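You operate a simulated robot arm through the tools that you are given. There is no shell and no other tool. Be economical: measure what you need, move in short steps, check, and stop when the job is done.

You are at the controls of a simulated robot arm. One attempt, no reset.

Task
Stack the packet that says "rice" from the top of the dining table on top of the packet that says "lentils".

The check looks at the end state, three seconds after you hand in, the way a careful person would. Anything else that was tipped, shoved, dropped, spilled or broken makes it a failure.

Robot
A 5-joint arm with a two-finger parallel gripper, fixed in place. Base frame: the origin is at the foot of the arm, x ahead of it, y to its left, z up; the work surface is at about z = 0. Units: m, rad, N and s.
With the tool pointing down near the work surface it reaches from about 0.26 to 0.68 m from the base axis. Its first joint turns from -1.152 to 1.152 rad. The tool tilts only in the upright plane through the base axis and itself; it spins freely about its own axis. Payload 2.9 kg.
The tool frame sits at the grasp point between the pads (the TCP): z along the fingers, y along the line on which they close. The tips reach 0.03 m beyond it. Largest opening 0.11 m; finger width 0.02, thickness 0.01; the body of the gripper, 0.048 by 0.112 m, starts 0.055 m behind the TCP.
Orientation is that of the tool frame in the base frame, as a unit quaternion [w, x, y, z]. With the fingers straight down and closing along the base's y, the tool's x points along the base's -x, its y along +y and its z along -z.

Tools
- The arm moves only by the tool move_arm. Its argument "increments" is one flat list of numbers, 7 for each row, row after row: the shift along the tool's x, y, z in mm, then the turn, a rotation vector about the tool's x, y, z in rad, then the opening, from 0 (shut) to 1 (fully open). In form: [dx, dy, dz, rx, ry, rz, claw, dx, dy, dz, rx, ry, rz, claw, ...]. A call has 1 to 20 rows; each row shifts and turns the commanded pose from where the row before left it, along the tool's axes as they then stand. Each row takes 0.2 s and may step no farther than 0.05 m and 0.15 rad from the row before; otherwise, or with a gripper value out of range, the whole call is refused. A pose out of reach is approached as far as the arm can. The call stops where the force on the tool passes 40 N (or 10 N more than at its start, if that is more) or the arm is blocked; 0.2 s more then pass. The fingers move at their own pace (about 0.108 m/s each) and stop on an object; they squeeze with about 43 N. The grip force told is the motor's: it shows also when the fingers shut on nothing. Time passes only in rows, and 0.2 s behind the last, so rows that do not move let the fingers close. The reply holds the time, the measured pose of the TCP, the force on the tool along the base axes, the opening and the grip force, in the units named above and with some noise, and new pictures: "views" is both (left out), scene, wrist or none.
- Cameras (640 x 400 px; columns grow to the right, rows downward): "scene" is fixed at [0.035, -0.4447, 0.6157]; the picture's right is [0.81, -0.59, 0.00], its down [-0.26, -0.36, -0.90] and it looks along [0.53, 0.72, -0.45] (base axes); focal length 341 px, centre (320, 200). "wrist" rides on the gripper at [0.072, 0.017, -0.103] in the tool frame; the picture's right is [-0.23, 0.97, 0.00], its down [-0.76, -0.18, -0.62] and it looks along [-0.61, -0.14, 0.78] (tool axes); focal length 222 px, centre (320, 200). There is no depth. A picture from a camera that has moved, and an enlarged one, comes with that camera's place and axes in the base frame and with its lens.
- inspect(camera, box): a new picture of the part [left, top, right, bottom] of that camera's present view, enlarged. It takes no simulated time.
- sign_off(): hands the job in; it is judged then, once.

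Work in short steps. Places have to be worked out from the pictures, the camera data and where the tool is seen: move nearer, look again, correct. Check each grasp and each placing, and mend what went wrong. You have 90 turns and 170 pictures in all, those below and enlarged ones among them. Open the gripper and draw the arm clear of the work before you hand the job in, unless the task says otherwise; then end with one line.

The tools are called as name(argument=value, ...) on one line, values as JSON. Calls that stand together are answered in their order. move_arm: Moves the arm, as the interface text tells. Its arguments: {"type":"object","properties":{"increments":{"type":"array","items":{"type":"number"}},"views":{"type":"string","enum":["both","scene","wrist","none"]}},"required":["increments"]} The other tools are called the same way: inspect (camera, box) takes an enlarged picture of a part of a camera's view; sign_off () hands the job in.

At the start:

```text
t: 0.0
ee_pos: [0.3667, 0.1272, 0.4618]
tcp_rot: [-0.001, 0.0, 1.0, 0.0]
force: [-0.2, 0.8, -1.1]
opening: 0.1102
gripper_force: 0.0
```

scene: 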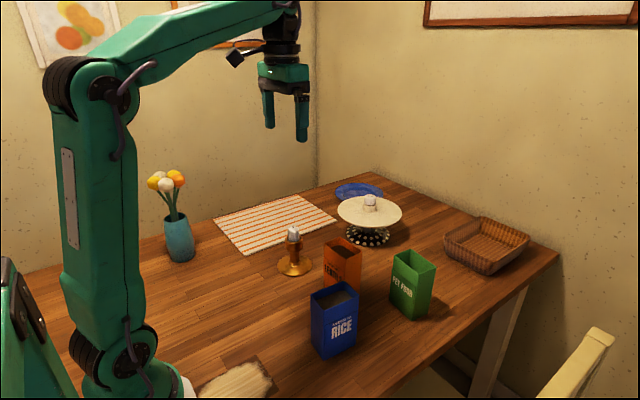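
wrist: 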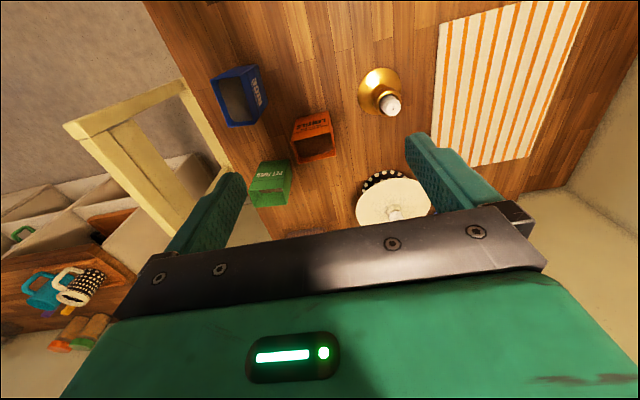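

The blue packet reads RICE and the orange one appears to read LENTILS. I'll enlarge the view to measure them.

inspect(camera="scene", box=[270, 220, 450, 370])

inspect(camera="wrist", box=[200, 50, 420, 220])

```text
2.67 times, centred on (360, 295) of scene
camera zoom: at [0.035, -0.4447, 0.6157], right [0.81, -0.59, 0.0], down [-0.26, -0.36, -0.9], along [0.53, 0.72, -0.45], focal length 909 px, centre (213, -53)
```

zoom: 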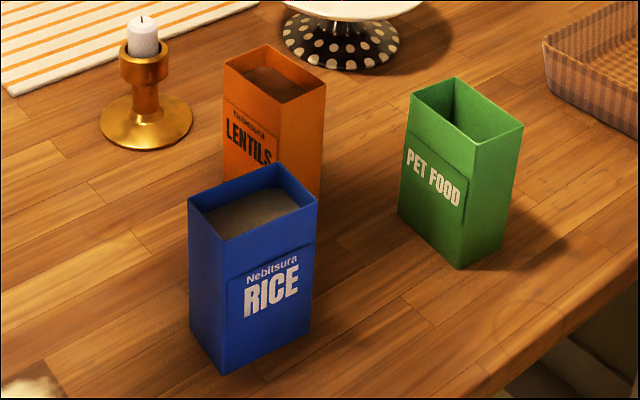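

```text
2.35 times, centred on (310, 135) of wrist
camera zoom: at [0.2949, 0.1436, 0.5659], right [0.23, 0.97, 0.0], down [0.76, -0.18, 0.62], along [0.61, -0.14, -0.78], focal length 523 px, centre (344, 353)
```

zoom: 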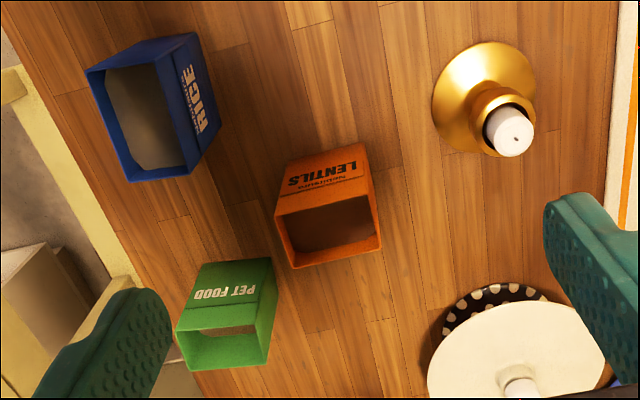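

From the scene view, rice has its centre near (0.368, -0.042), measures about 0.08 x 0.05 x 0.14 m, and its long side lies roughly along x. Lentils is near (0.491, 0.08), 0.14 m tall, with its long side along y. I'll move above the rice at z ≈ 0.30 and look again.

move_arm(increments=[0, -43, 0, 0, 0, 0, 1, 0, -43, 0, 0, 0, 0, 1, 0, -43, 0, 0, 0, 0.06, 1, 0, -40, 0, 0, 0, 0.07, 1, 0, 0, 40, 0, 0, 0, 1, 0, 0, 40, 0, 0, 0, 1, 0, 0, 40, 0, 0, 0, 1, 0, 0, 40, 0, 0, 0, 1, 0, 0, 0, 0, 0, 0, 1])

```text
t: 2.0
ee_pos: [0.3644, -0.042, 0.3031]
tcp_rot: [0.0, 0.065, 0.998, 0.0]
force: [0.1, -0.8, -0.3]
opening: 0.11
gripper_force: 0.0
camera wrist: at [0.295, -0.0167, 0.4065], right [0.35, 0.94, 0.0], down [0.73, -0.28, 0.62], along [0.58, -0.22, -0.78], focal length 222 px, centre (320, 200)
```

scene: 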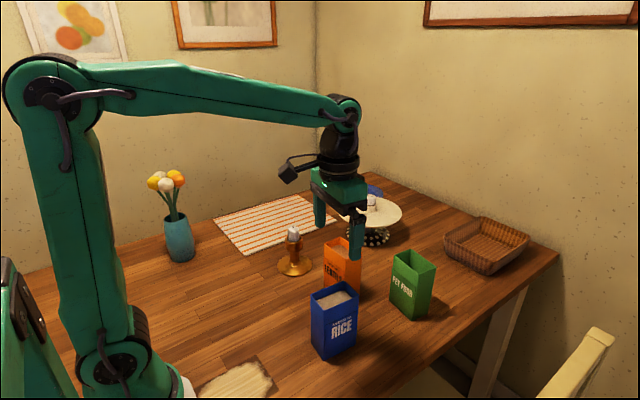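
wrist: 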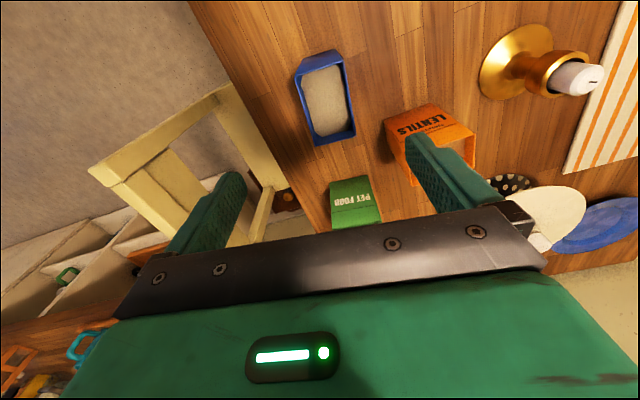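

The arm is above the rice. I'll measure the rims in the enlarged wrist view.

inspect(camera="wrist", box=[270, 30, 490, 170])

```text
2.86 times, centred on (380, 100) of wrist
camera zoom: at [0.295, -0.0167, 0.4065], right [0.35, 0.94, 0.0], down [0.73, -0.28, 0.62], along [0.58, -0.22, -0.78], focal length 635 px, centre (149, 486)
```

zoom: 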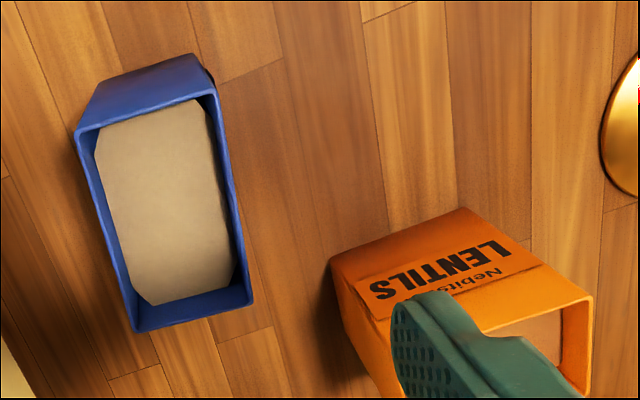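

The wrist view puts the rice at (0.369, -0.037) with yaw about -0.11, measuring 0.082 x 0.053. Lentils is near (0.492, 0.082). I'll line up and descend until the fingertips are just above the rim.

move_arm(increments=[-3.9, 5.5, 0, 0, 0, -0.02, 1, 0, 0, 30, 0, 0, 0, 1, 0, 0, 30, 0, 0, 0, 1, 0, 0, 30, 0, 0, 0, 1, 0, 0, 25, 0, 0, 0, 1, 0, 0, 0, 0, 0, 0, 1])

inspect(camera="scene", box=[270, 210, 430, 370])

```text
t: 3.4
ee_pos: [0.3702, -0.0365, 0.1877]
tcp_rot: [0.0, 0.056, 0.998, 0.001]
force: [0.4, 0.4, -0.7]
opening: 0.11
gripper_force: 0.1
camera wrist: at [0.2999, -0.0128, 0.2911], right [0.33, 0.94, 0.0], down [0.74, -0.26, 0.62], along [0.59, -0.21, -0.78], focal length 222 px, centre (320, 200)
```

scene: 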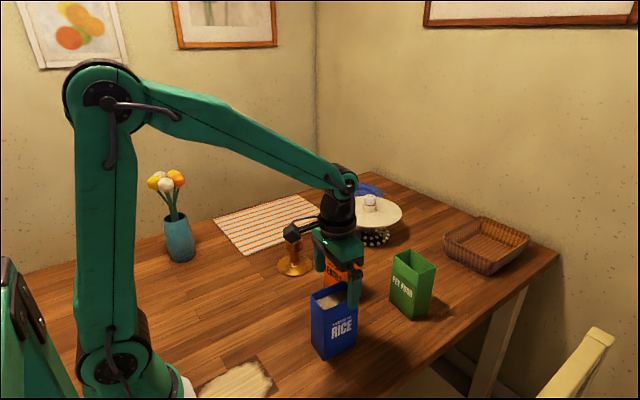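
wrist: 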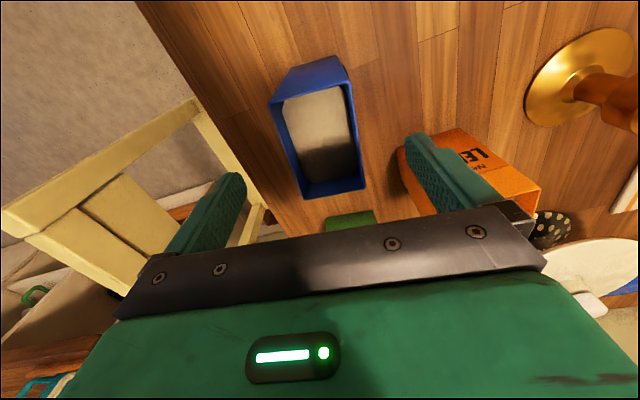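

```text
2.50 times, centred on (350, 290) of scene
camera zoom: at [0.035, -0.4447, 0.6157], right [0.81, -0.59, 0.0], down [-0.26, -0.36, -0.9], along [0.53, 0.72, -0.45], focal length 852 px, centre (245, -25)
```

zoom: 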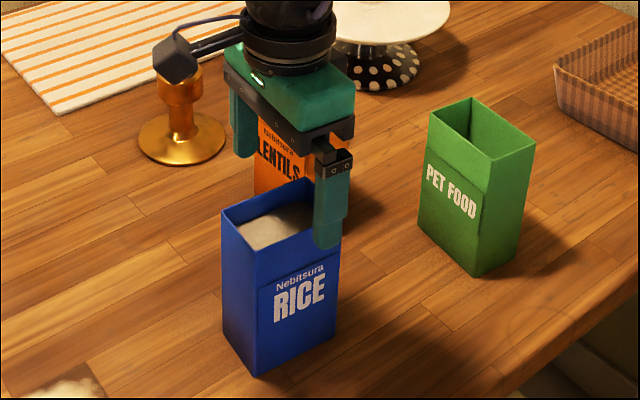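

The fingertip projects where expected, so the calibration holds and the fingers straddle the rice. I'll descend to z ≈ 0.103.

move_arm(increments=[0, 0, 30, 0, 0, 0, 1, 0, 0, 30, 0, 0, 0, 1, 0, 0, 24, 0, 0, 0, 1, 0, 0, 0, 0, 0, 0, 1])

inspect(camera="scene", box=[270, 210, 430, 370])

```text
t: 4.4
ee_pos: [0.3689, -0.0361, 0.1035]
tcp_rot: [0.0, 0.055, 0.998, 0.0]
force: [-0.8, -0.1, -0.4]
opening: 0.1099
gripper_force: 0.0
camera wrist: at [0.3007, -0.0121, 0.2071], right [0.33, 0.94, 0.0], down [0.74, -0.26, 0.62], along [0.59, -0.21, -0.78], focal length 222 px, centre (320, 200)
```

scene: 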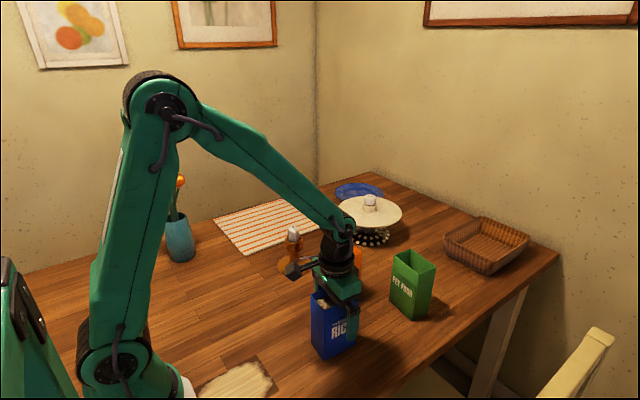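
wrist: 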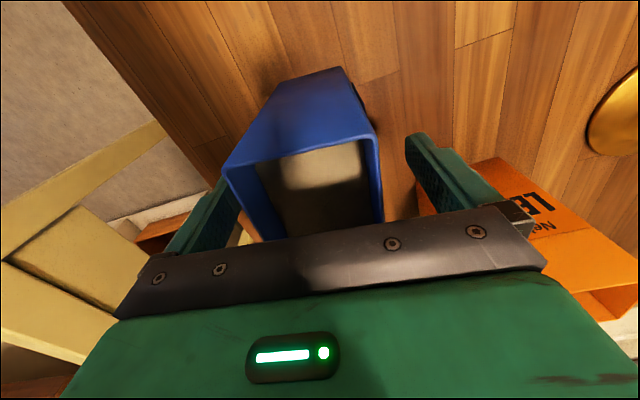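

```text
2.50 times, centred on (350, 290) of scene
camera zoom: at [0.035, -0.4447, 0.6157], right [0.81, -0.59, 0.0], down [-0.26, -0.36, -0.9], along [0.53, 0.72, -0.45], focal length 852 px, centre (245, -25)
```

zoom: 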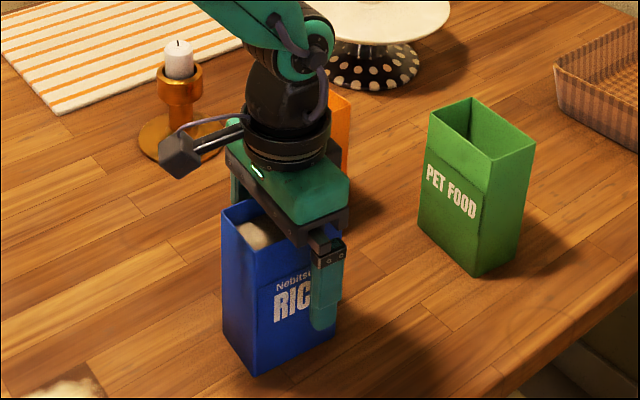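

Both fingers straddle the packet evenly, so I'll close the gripper.

move_arm(increments=[0, 0, 0, 0, 0, 0, 0.6, 0, 0, 0, 0, 0, 0, 0.45, 0, 0, 0, 0, 0, 0, 0.2, 0, 0, 0, 0, 0, 0, 0, 0, 0, 0, 0, 0, 0, 0])

inspect(camera="scene", box=[270, 210, 430, 370])

```text
t: 5.6
ee_pos: [0.3699, -0.0353, 0.104]
tcp_rot: [0.0, 0.055, 0.999, 0.0]
force: [1.1, 0.2, -0.1]
opening: 0.0542
gripper_force: 43.5
camera wrist: at [0.3008, -0.0121, 0.2075], right [0.33, 0.94, 0.0], down [0.74, -0.26, 0.62], along [0.59, -0.21, -0.78], focal length 222 px, centre (320, 200)
```

scene: 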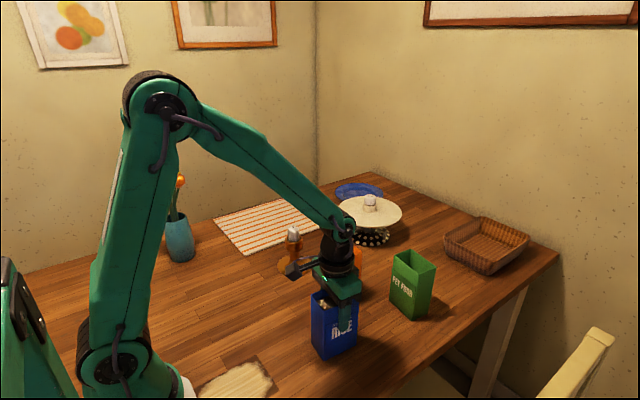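
wrist: 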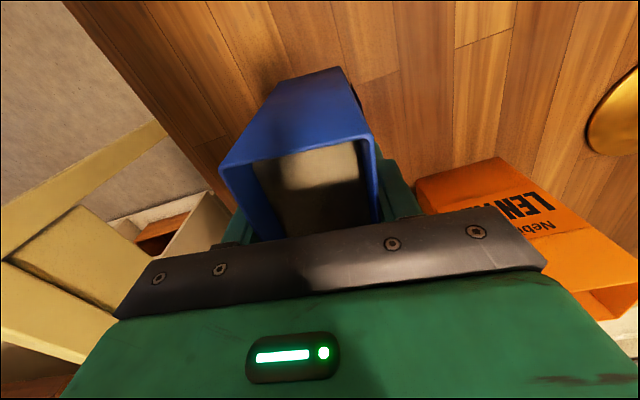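

```text
2.50 times, centred on (350, 290) of scene
camera zoom: at [0.035, -0.4447, 0.6157], right [0.81, -0.59, 0.0], down [-0.26, -0.36, -0.9], along [0.53, 0.72, -0.45], focal length 852 px, centre (245, -25)
```

zoom: 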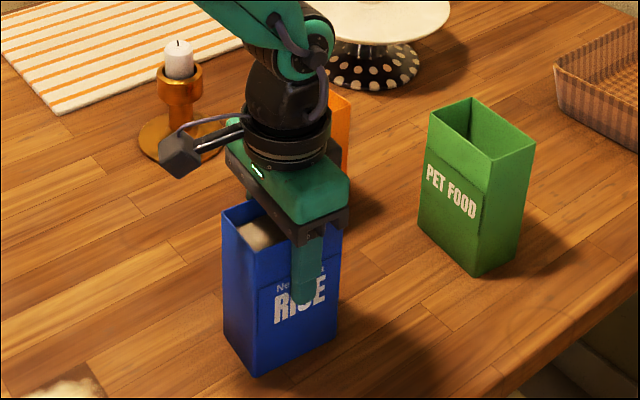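

The grip is firm at a width of 0.054 m and close to centre. I'll lift straight up by 0.2 m.

move_arm(increments=[0, 0, -10, 0, 0, 0, 0, 0, 0, -20, 0, 0, 0, 0, 0, 0, -25, 0, 0, 0, 0, 0, 0, -25, 0, 0, 0, 0, 0, 0, -25, 0, 0, 0, 0, 0, 0, -25, 0, 0, 0, 0, 0, 0, -25, 0, 0, 0, 0, 0, 0, -25, 0, 0, 0, 0, 0, 0, -20, 0, 0, 0, 0, 0, 0, 0, 0, 0, 0, 0])

inspect(camera="scene", box=[250, 170, 450, 330])

```text
t: 7.8
ee_pos: [0.3694, -0.037, 0.3045]
tcp_rot: [-0.001, 0.054, 0.999, 0.0]
force: [-0.7, 0.3, -4.0]
opening: 0.0541
gripper_force: 43.2
camera wrist: at [0.3001, -0.0124, 0.4077], right [0.33, 0.94, 0.0], down [0.74, -0.26, 0.62], along [0.59, -0.21, -0.78], focal length 222 px, centre (320, 200)
```

scene: 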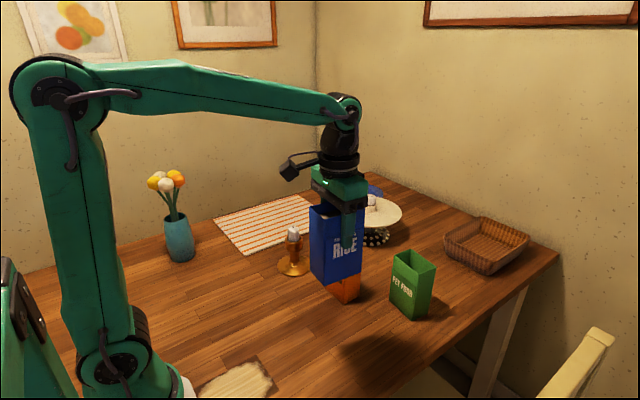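
wrist: 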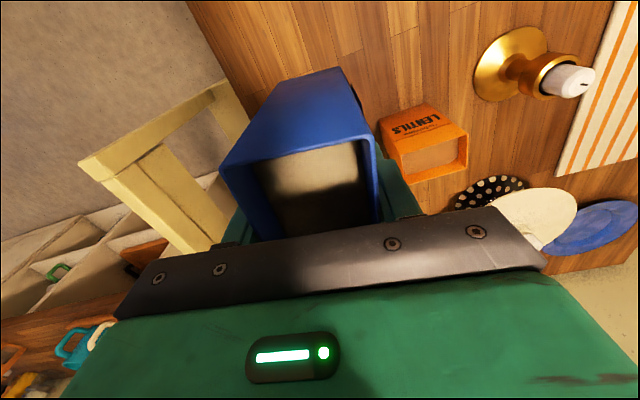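

```text
2.50 times, centred on (350, 250) of scene
camera zoom: at [0.035, -0.4447, 0.6157], right [0.81, -0.59, 0.0], down [-0.26, -0.36, -0.9], along [0.53, 0.72, -0.45], focal length 852 px, centre (245, 75)
```

zoom: 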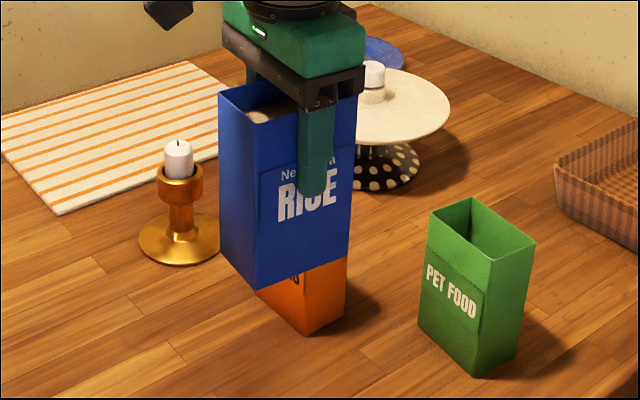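

The rice is held level and the lentils packet is now fully visible to the wrist camera, so I'll measure it exactly.

inspect(camera="wrist", box=[360, 90, 488, 190])

```text
4.00 times, centred on (424, 140) of wrist
camera zoom: at [0.3001, -0.0124, 0.4077], right [0.33, 0.94, 0.0], down [0.74, -0.26, 0.62], along [0.59, -0.21, -0.78], focal length 888 px, centre (-96, 440)
```

zoom: 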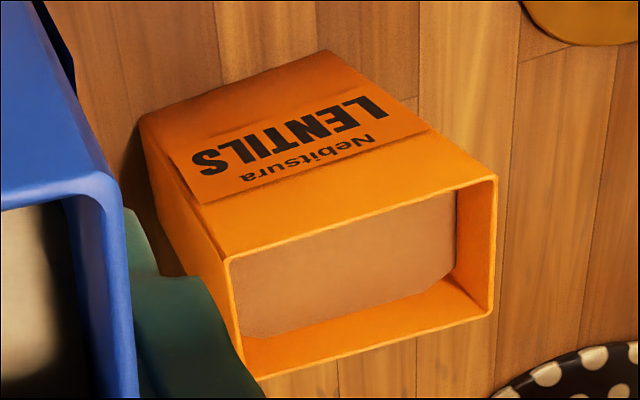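

The lentils rim is centred at (0.492, 0.085), 0.14 m high and square to the base axes. I'll carry the rice above it, turned to about yaw 0.02 so it rests crosswise on the two long walls and can't slip inside.

move_arm(increments=[0, 0, 0, 0, 0, -0.065, 0, 0, 0, 0, 0, 0, -0.065, 0, -20, 19, 0, 0, 0, 0, 0, -25, 24, 0, 0, 0, 0, 0, -25, 24, 0, 0, 0, 0, 0, -25, 24, 0, 0, 0, 0, 0, -20, 19, 0, 0, 0, 0, 0, -10, 9.5, 0, 0, 0, 0, 0, 0, 0, 0, 0, 0, 0, 0, 0, 0, 0, 0, 0, 0, 0])

inspect(camera="scene", box=[260, 150, 460, 310])

```text
t: 10.0
ee_pos: [0.4904, 0.0856, 0.3027]
tcp_rot: [-0.001, -0.01, 1.0, 0.0]
force: [0.2, 0.5, -3.8]
opening: 0.0538
gripper_force: 43.1
camera wrist: at [0.4192, 0.1, 0.4075], right [0.21, 0.98, 0.0], down [0.77, -0.16, 0.62], along [0.61, -0.13, -0.78], focal length 222 px, centre (320, 200)
```

scene: 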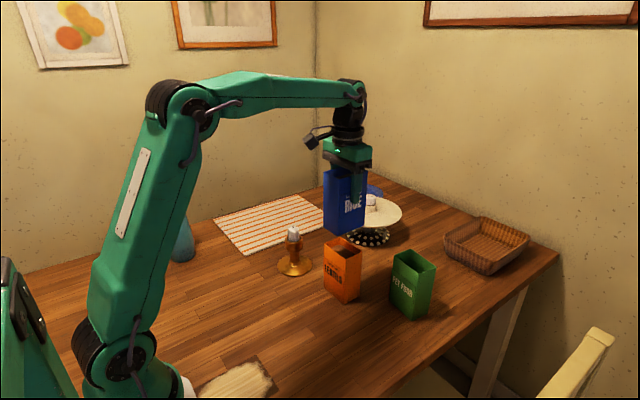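
wrist: 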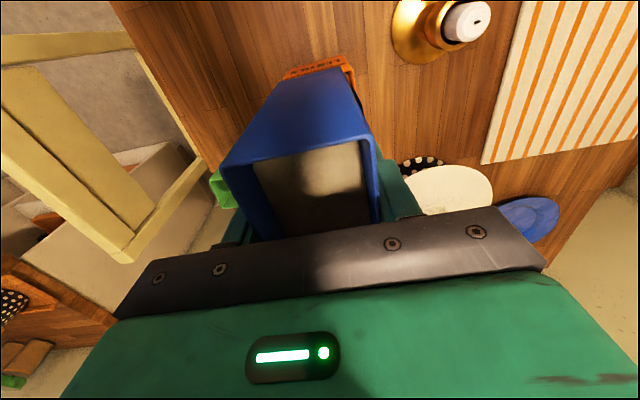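

```text
2.50 times, centred on (360, 230) of scene
camera zoom: at [0.035, -0.4447, 0.6157], right [0.81, -0.59, 0.0], down [-0.26, -0.36, -0.9], along [0.53, 0.72, -0.45], focal length 852 px, centre (220, 125)
```

zoom: 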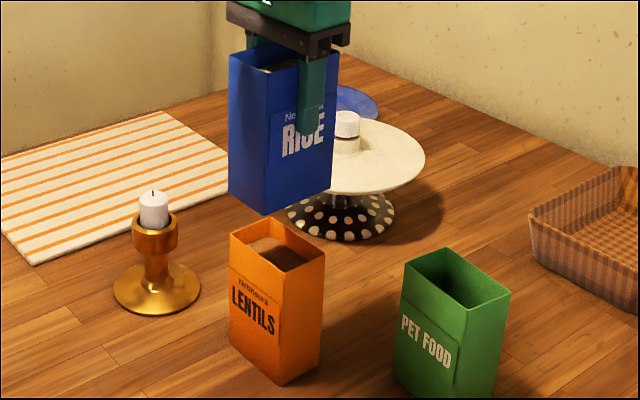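

The scene view agrees that the rice is centred over the lentils to within about 3 mm. I'll nudge it slightly and lower to about 5 mm above the rim.

move_arm(increments=[-1, 1, 15, 0, 0, 0, 0, 0, 0, 20, 0, 0, 0, 0, 0, 0, 12, 0, 0, 0, 0, 0, 0, 5, 0, 0, 0, 0, 0, 0, 0, 0, 0, 0, 0], views="scene")

inspect(camera="scene", box=[285, 160, 415, 310])

```text
t: 11.2
ee_pos: [0.493, 0.0857, 0.2501]
tcp_rot: [-0.001, -0.009, 1.0, 0.0]
force: [0.7, 0.0, -3.7]
opening: 0.0538
gripper_force: 43.2
```

scene: 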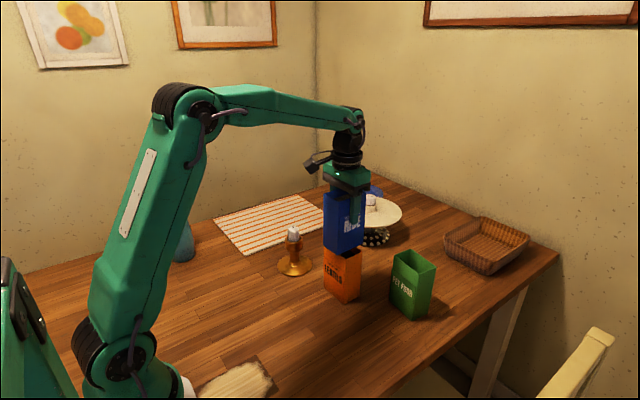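

```text
2.67 times, centred on (350, 235) of scene
camera zoom: at [0.035, -0.4447, 0.6157], right [0.81, -0.59, 0.0], down [-0.26, -0.36, -0.9], along [0.53, 0.72, -0.45], focal length 909 px, centre (240, 107)
```

zoom: 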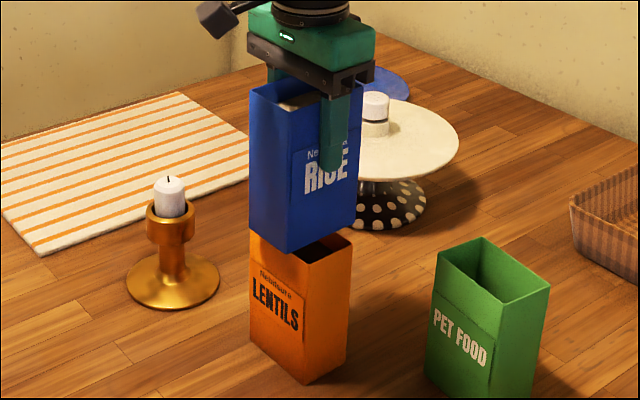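

The rice is just above the rim and well centred. I'll lower it in small steps until the force shows contact.

move_arm(increments=[0, 0, 2, 0, 0, 0, 0, 0, 0, 2, 0, 0, 0, 0, 0, 0, 1, 0, 0, 0, 0, 0, 0, 0, 0, 0, 0, 0], views="none")

```text
t: 12.2
ee_pos: [0.4935, 0.0869, 0.2461]
tcp_rot: [0.001, -0.01, 1.0, 0.0]
force: [1.3, 0.6, -4.3]
opening: 0.054
gripper_force: 43.4
```

There's no contact yet, with the force still equal to the weight at -4. I'll keep going down in 1 mm steps.

move_arm(increments=[0, 0, 1, 0, 0, 0, 0, 0, 0, 1, 0, 0, 0, 0, 0, 0, 0, 0, 0, 0, 0], views="none")

```text
t: 13.0
ee_pos: [0.4928, 0.0864, 0.2432]
tcp_rot: [0.0, -0.01, 1.0, 0.001]
force: [-0.5, -0.7, -4.2]
opening: 0.0542
gripper_force: 42.8
```

move_arm(increments=[0, 0, 1, 0, 0, 0, 0, 0, 0, 1, 0, 0, 0, 0, 0, 0, 0, 0, 0, 0, 0], views="scene")

inspect(camera="scene", box=[310, 220, 380, 310])

```text
t: 13.8
ee_pos: [0.4917, 0.086, 0.2424]
tcp_rot: [0.001, -0.01, 1.0, -0.001]
force: [-1.2, 1.2, 11.1]
opening: 0.0539
gripper_force: 42.7
```

scene: 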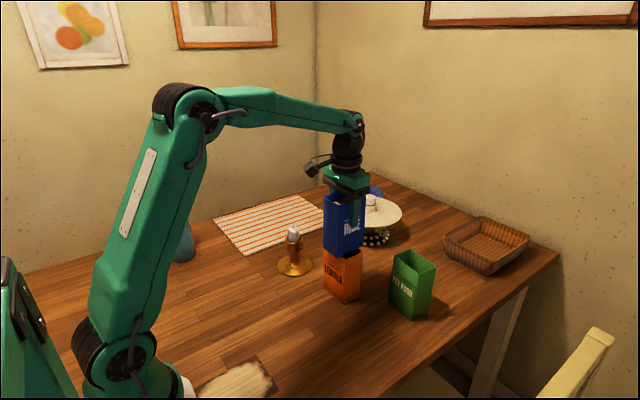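

```text
4.44 times, centred on (345, 265) of scene
camera zoom: at [0.0349, -0.4447, 0.6157], right [0.81, -0.59, 0.0], down [-0.26, -0.36, -0.9], along [0.53, 0.72, -0.45], focal length 1515 px, centre (209, -89)
```

zoom: 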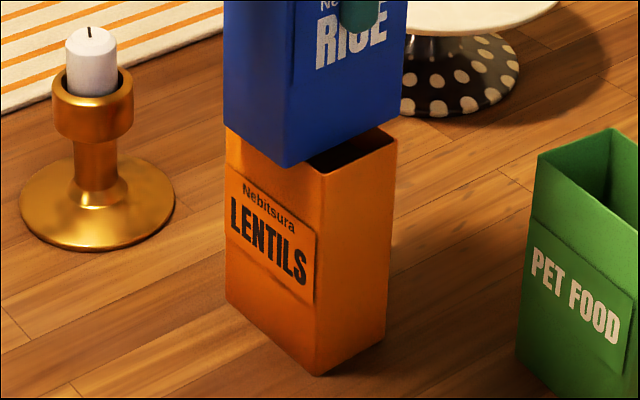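

Contact is made, with the force at +11 N and the rice resting on the rim. I'll ease up by 0.7 mm and open the gripper gradually.

move_arm(increments=[0, 0, -0.7, 0, 0, 0, 0, 0, 0, 0, 0, 0, 0, 0.52, 0, 0, 0, 0, 0, 0, 0.6, 0, 0, 0, 0, 0, 0, 0.85, 0, 0, 0, 0, 0, 0, 0.85])

inspect(camera="scene", box=[285, 160, 415, 310])

```text
t: 15.0
ee_pos: [0.4918, 0.0864, 0.2443]
tcp_rot: [-0.001, -0.01, 1.0, 0.0]
force: [-0.4, 0.4, -0.6]
opening: 0.0933
gripper_force: 0.1
camera wrist: at [0.42, 0.101, 0.3466], right [0.21, 0.98, 0.0], down [0.76, -0.16, 0.62], along [0.61, -0.13, -0.78], focal length 222 px, centre (320, 200)
```

scene: 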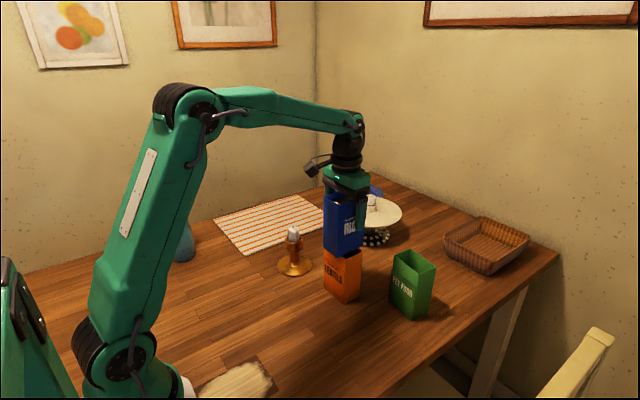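
wrist: 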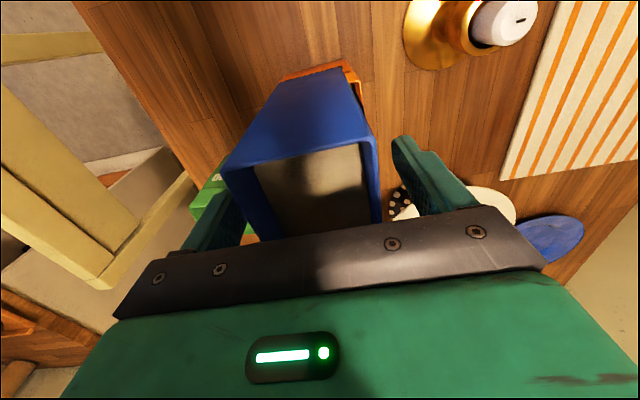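

```text
2.67 times, centred on (350, 235) of scene
camera zoom: at [0.035, -0.4447, 0.6157], right [0.81, -0.59, 0.0], down [-0.26, -0.36, -0.9], along [0.53, 0.72, -0.45], focal length 909 px, centre (240, 107)
```

zoom: 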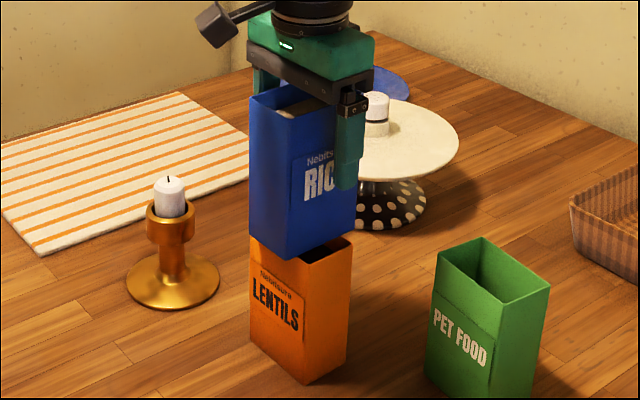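

The rice is released and standing upright, clear of both fingers. I'll go straight up and then draw back.

move_arm(increments=[0, 0, -15, 0, 0, 0, 1, 0, 0, -25, 0, 0, 0, 1, 0, 0, -30, 0, 0, 0, 1, 0, 0, -30, 0, 0, 0, 1, 0, 0, -30, 0, 0, 0, 1, 0, 0, -30, 0, 0, 0, 1, 0, 0, -30, 0, 0, 0, 1, 40, 0, 0, 0, 0, 0, 1, 40, 0, 0, 0, 0, 0, 1, 40, 0, 0, 0, 0, 0, 1, 0, 0, 0, 0, 0, 0, 1])

inspect(camera="scene", box=[285, 160, 415, 310])

```text
t: 17.4
ee_pos: [0.372, 0.0836, 0.4351]
tcp_rot: [0.001, -0.01, 1.0, 0.001]
force: [0.4, 0.1, -0.5]
opening: 0.1102
gripper_force: 0.0
camera wrist: at [0.2997, 0.0986, 0.5387], right [0.21, 0.98, 0.0], down [0.76, -0.16, 0.62], along [0.61, -0.13, -0.78], focal length 222 px, centre (320, 200)
```

scene: 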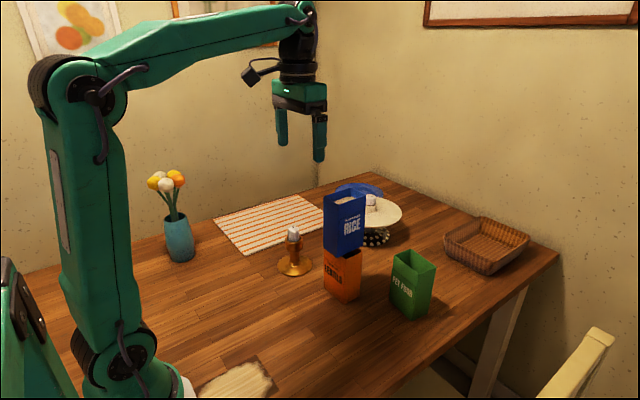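
wrist: 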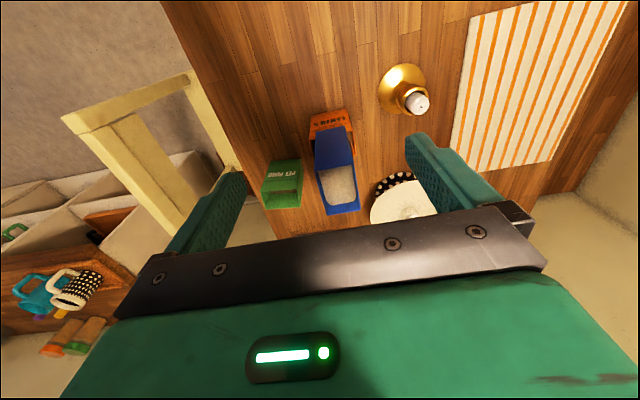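

```text
2.67 times, centred on (350, 235) of scene
camera zoom: at [0.035, -0.4447, 0.6157], right [0.81, -0.59, 0.0], down [-0.26, -0.36, -0.9], along [0.53, 0.72, -0.45], focal length 909 px, centre (240, 107)
```

zoom: 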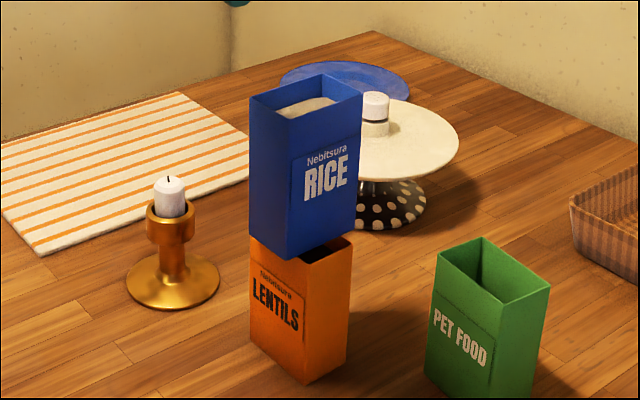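

The rice stands upright and stable on the lentils, nothing else has moved, and the arm is clear with the gripper open. I'll hand the job in.

sign_off()

```text
The job is handed in.
```

The rice packet is standing upright on top of the lentils packet, set crosswise on its rim, and the last pictures before hand-in show nothing else disturbed.
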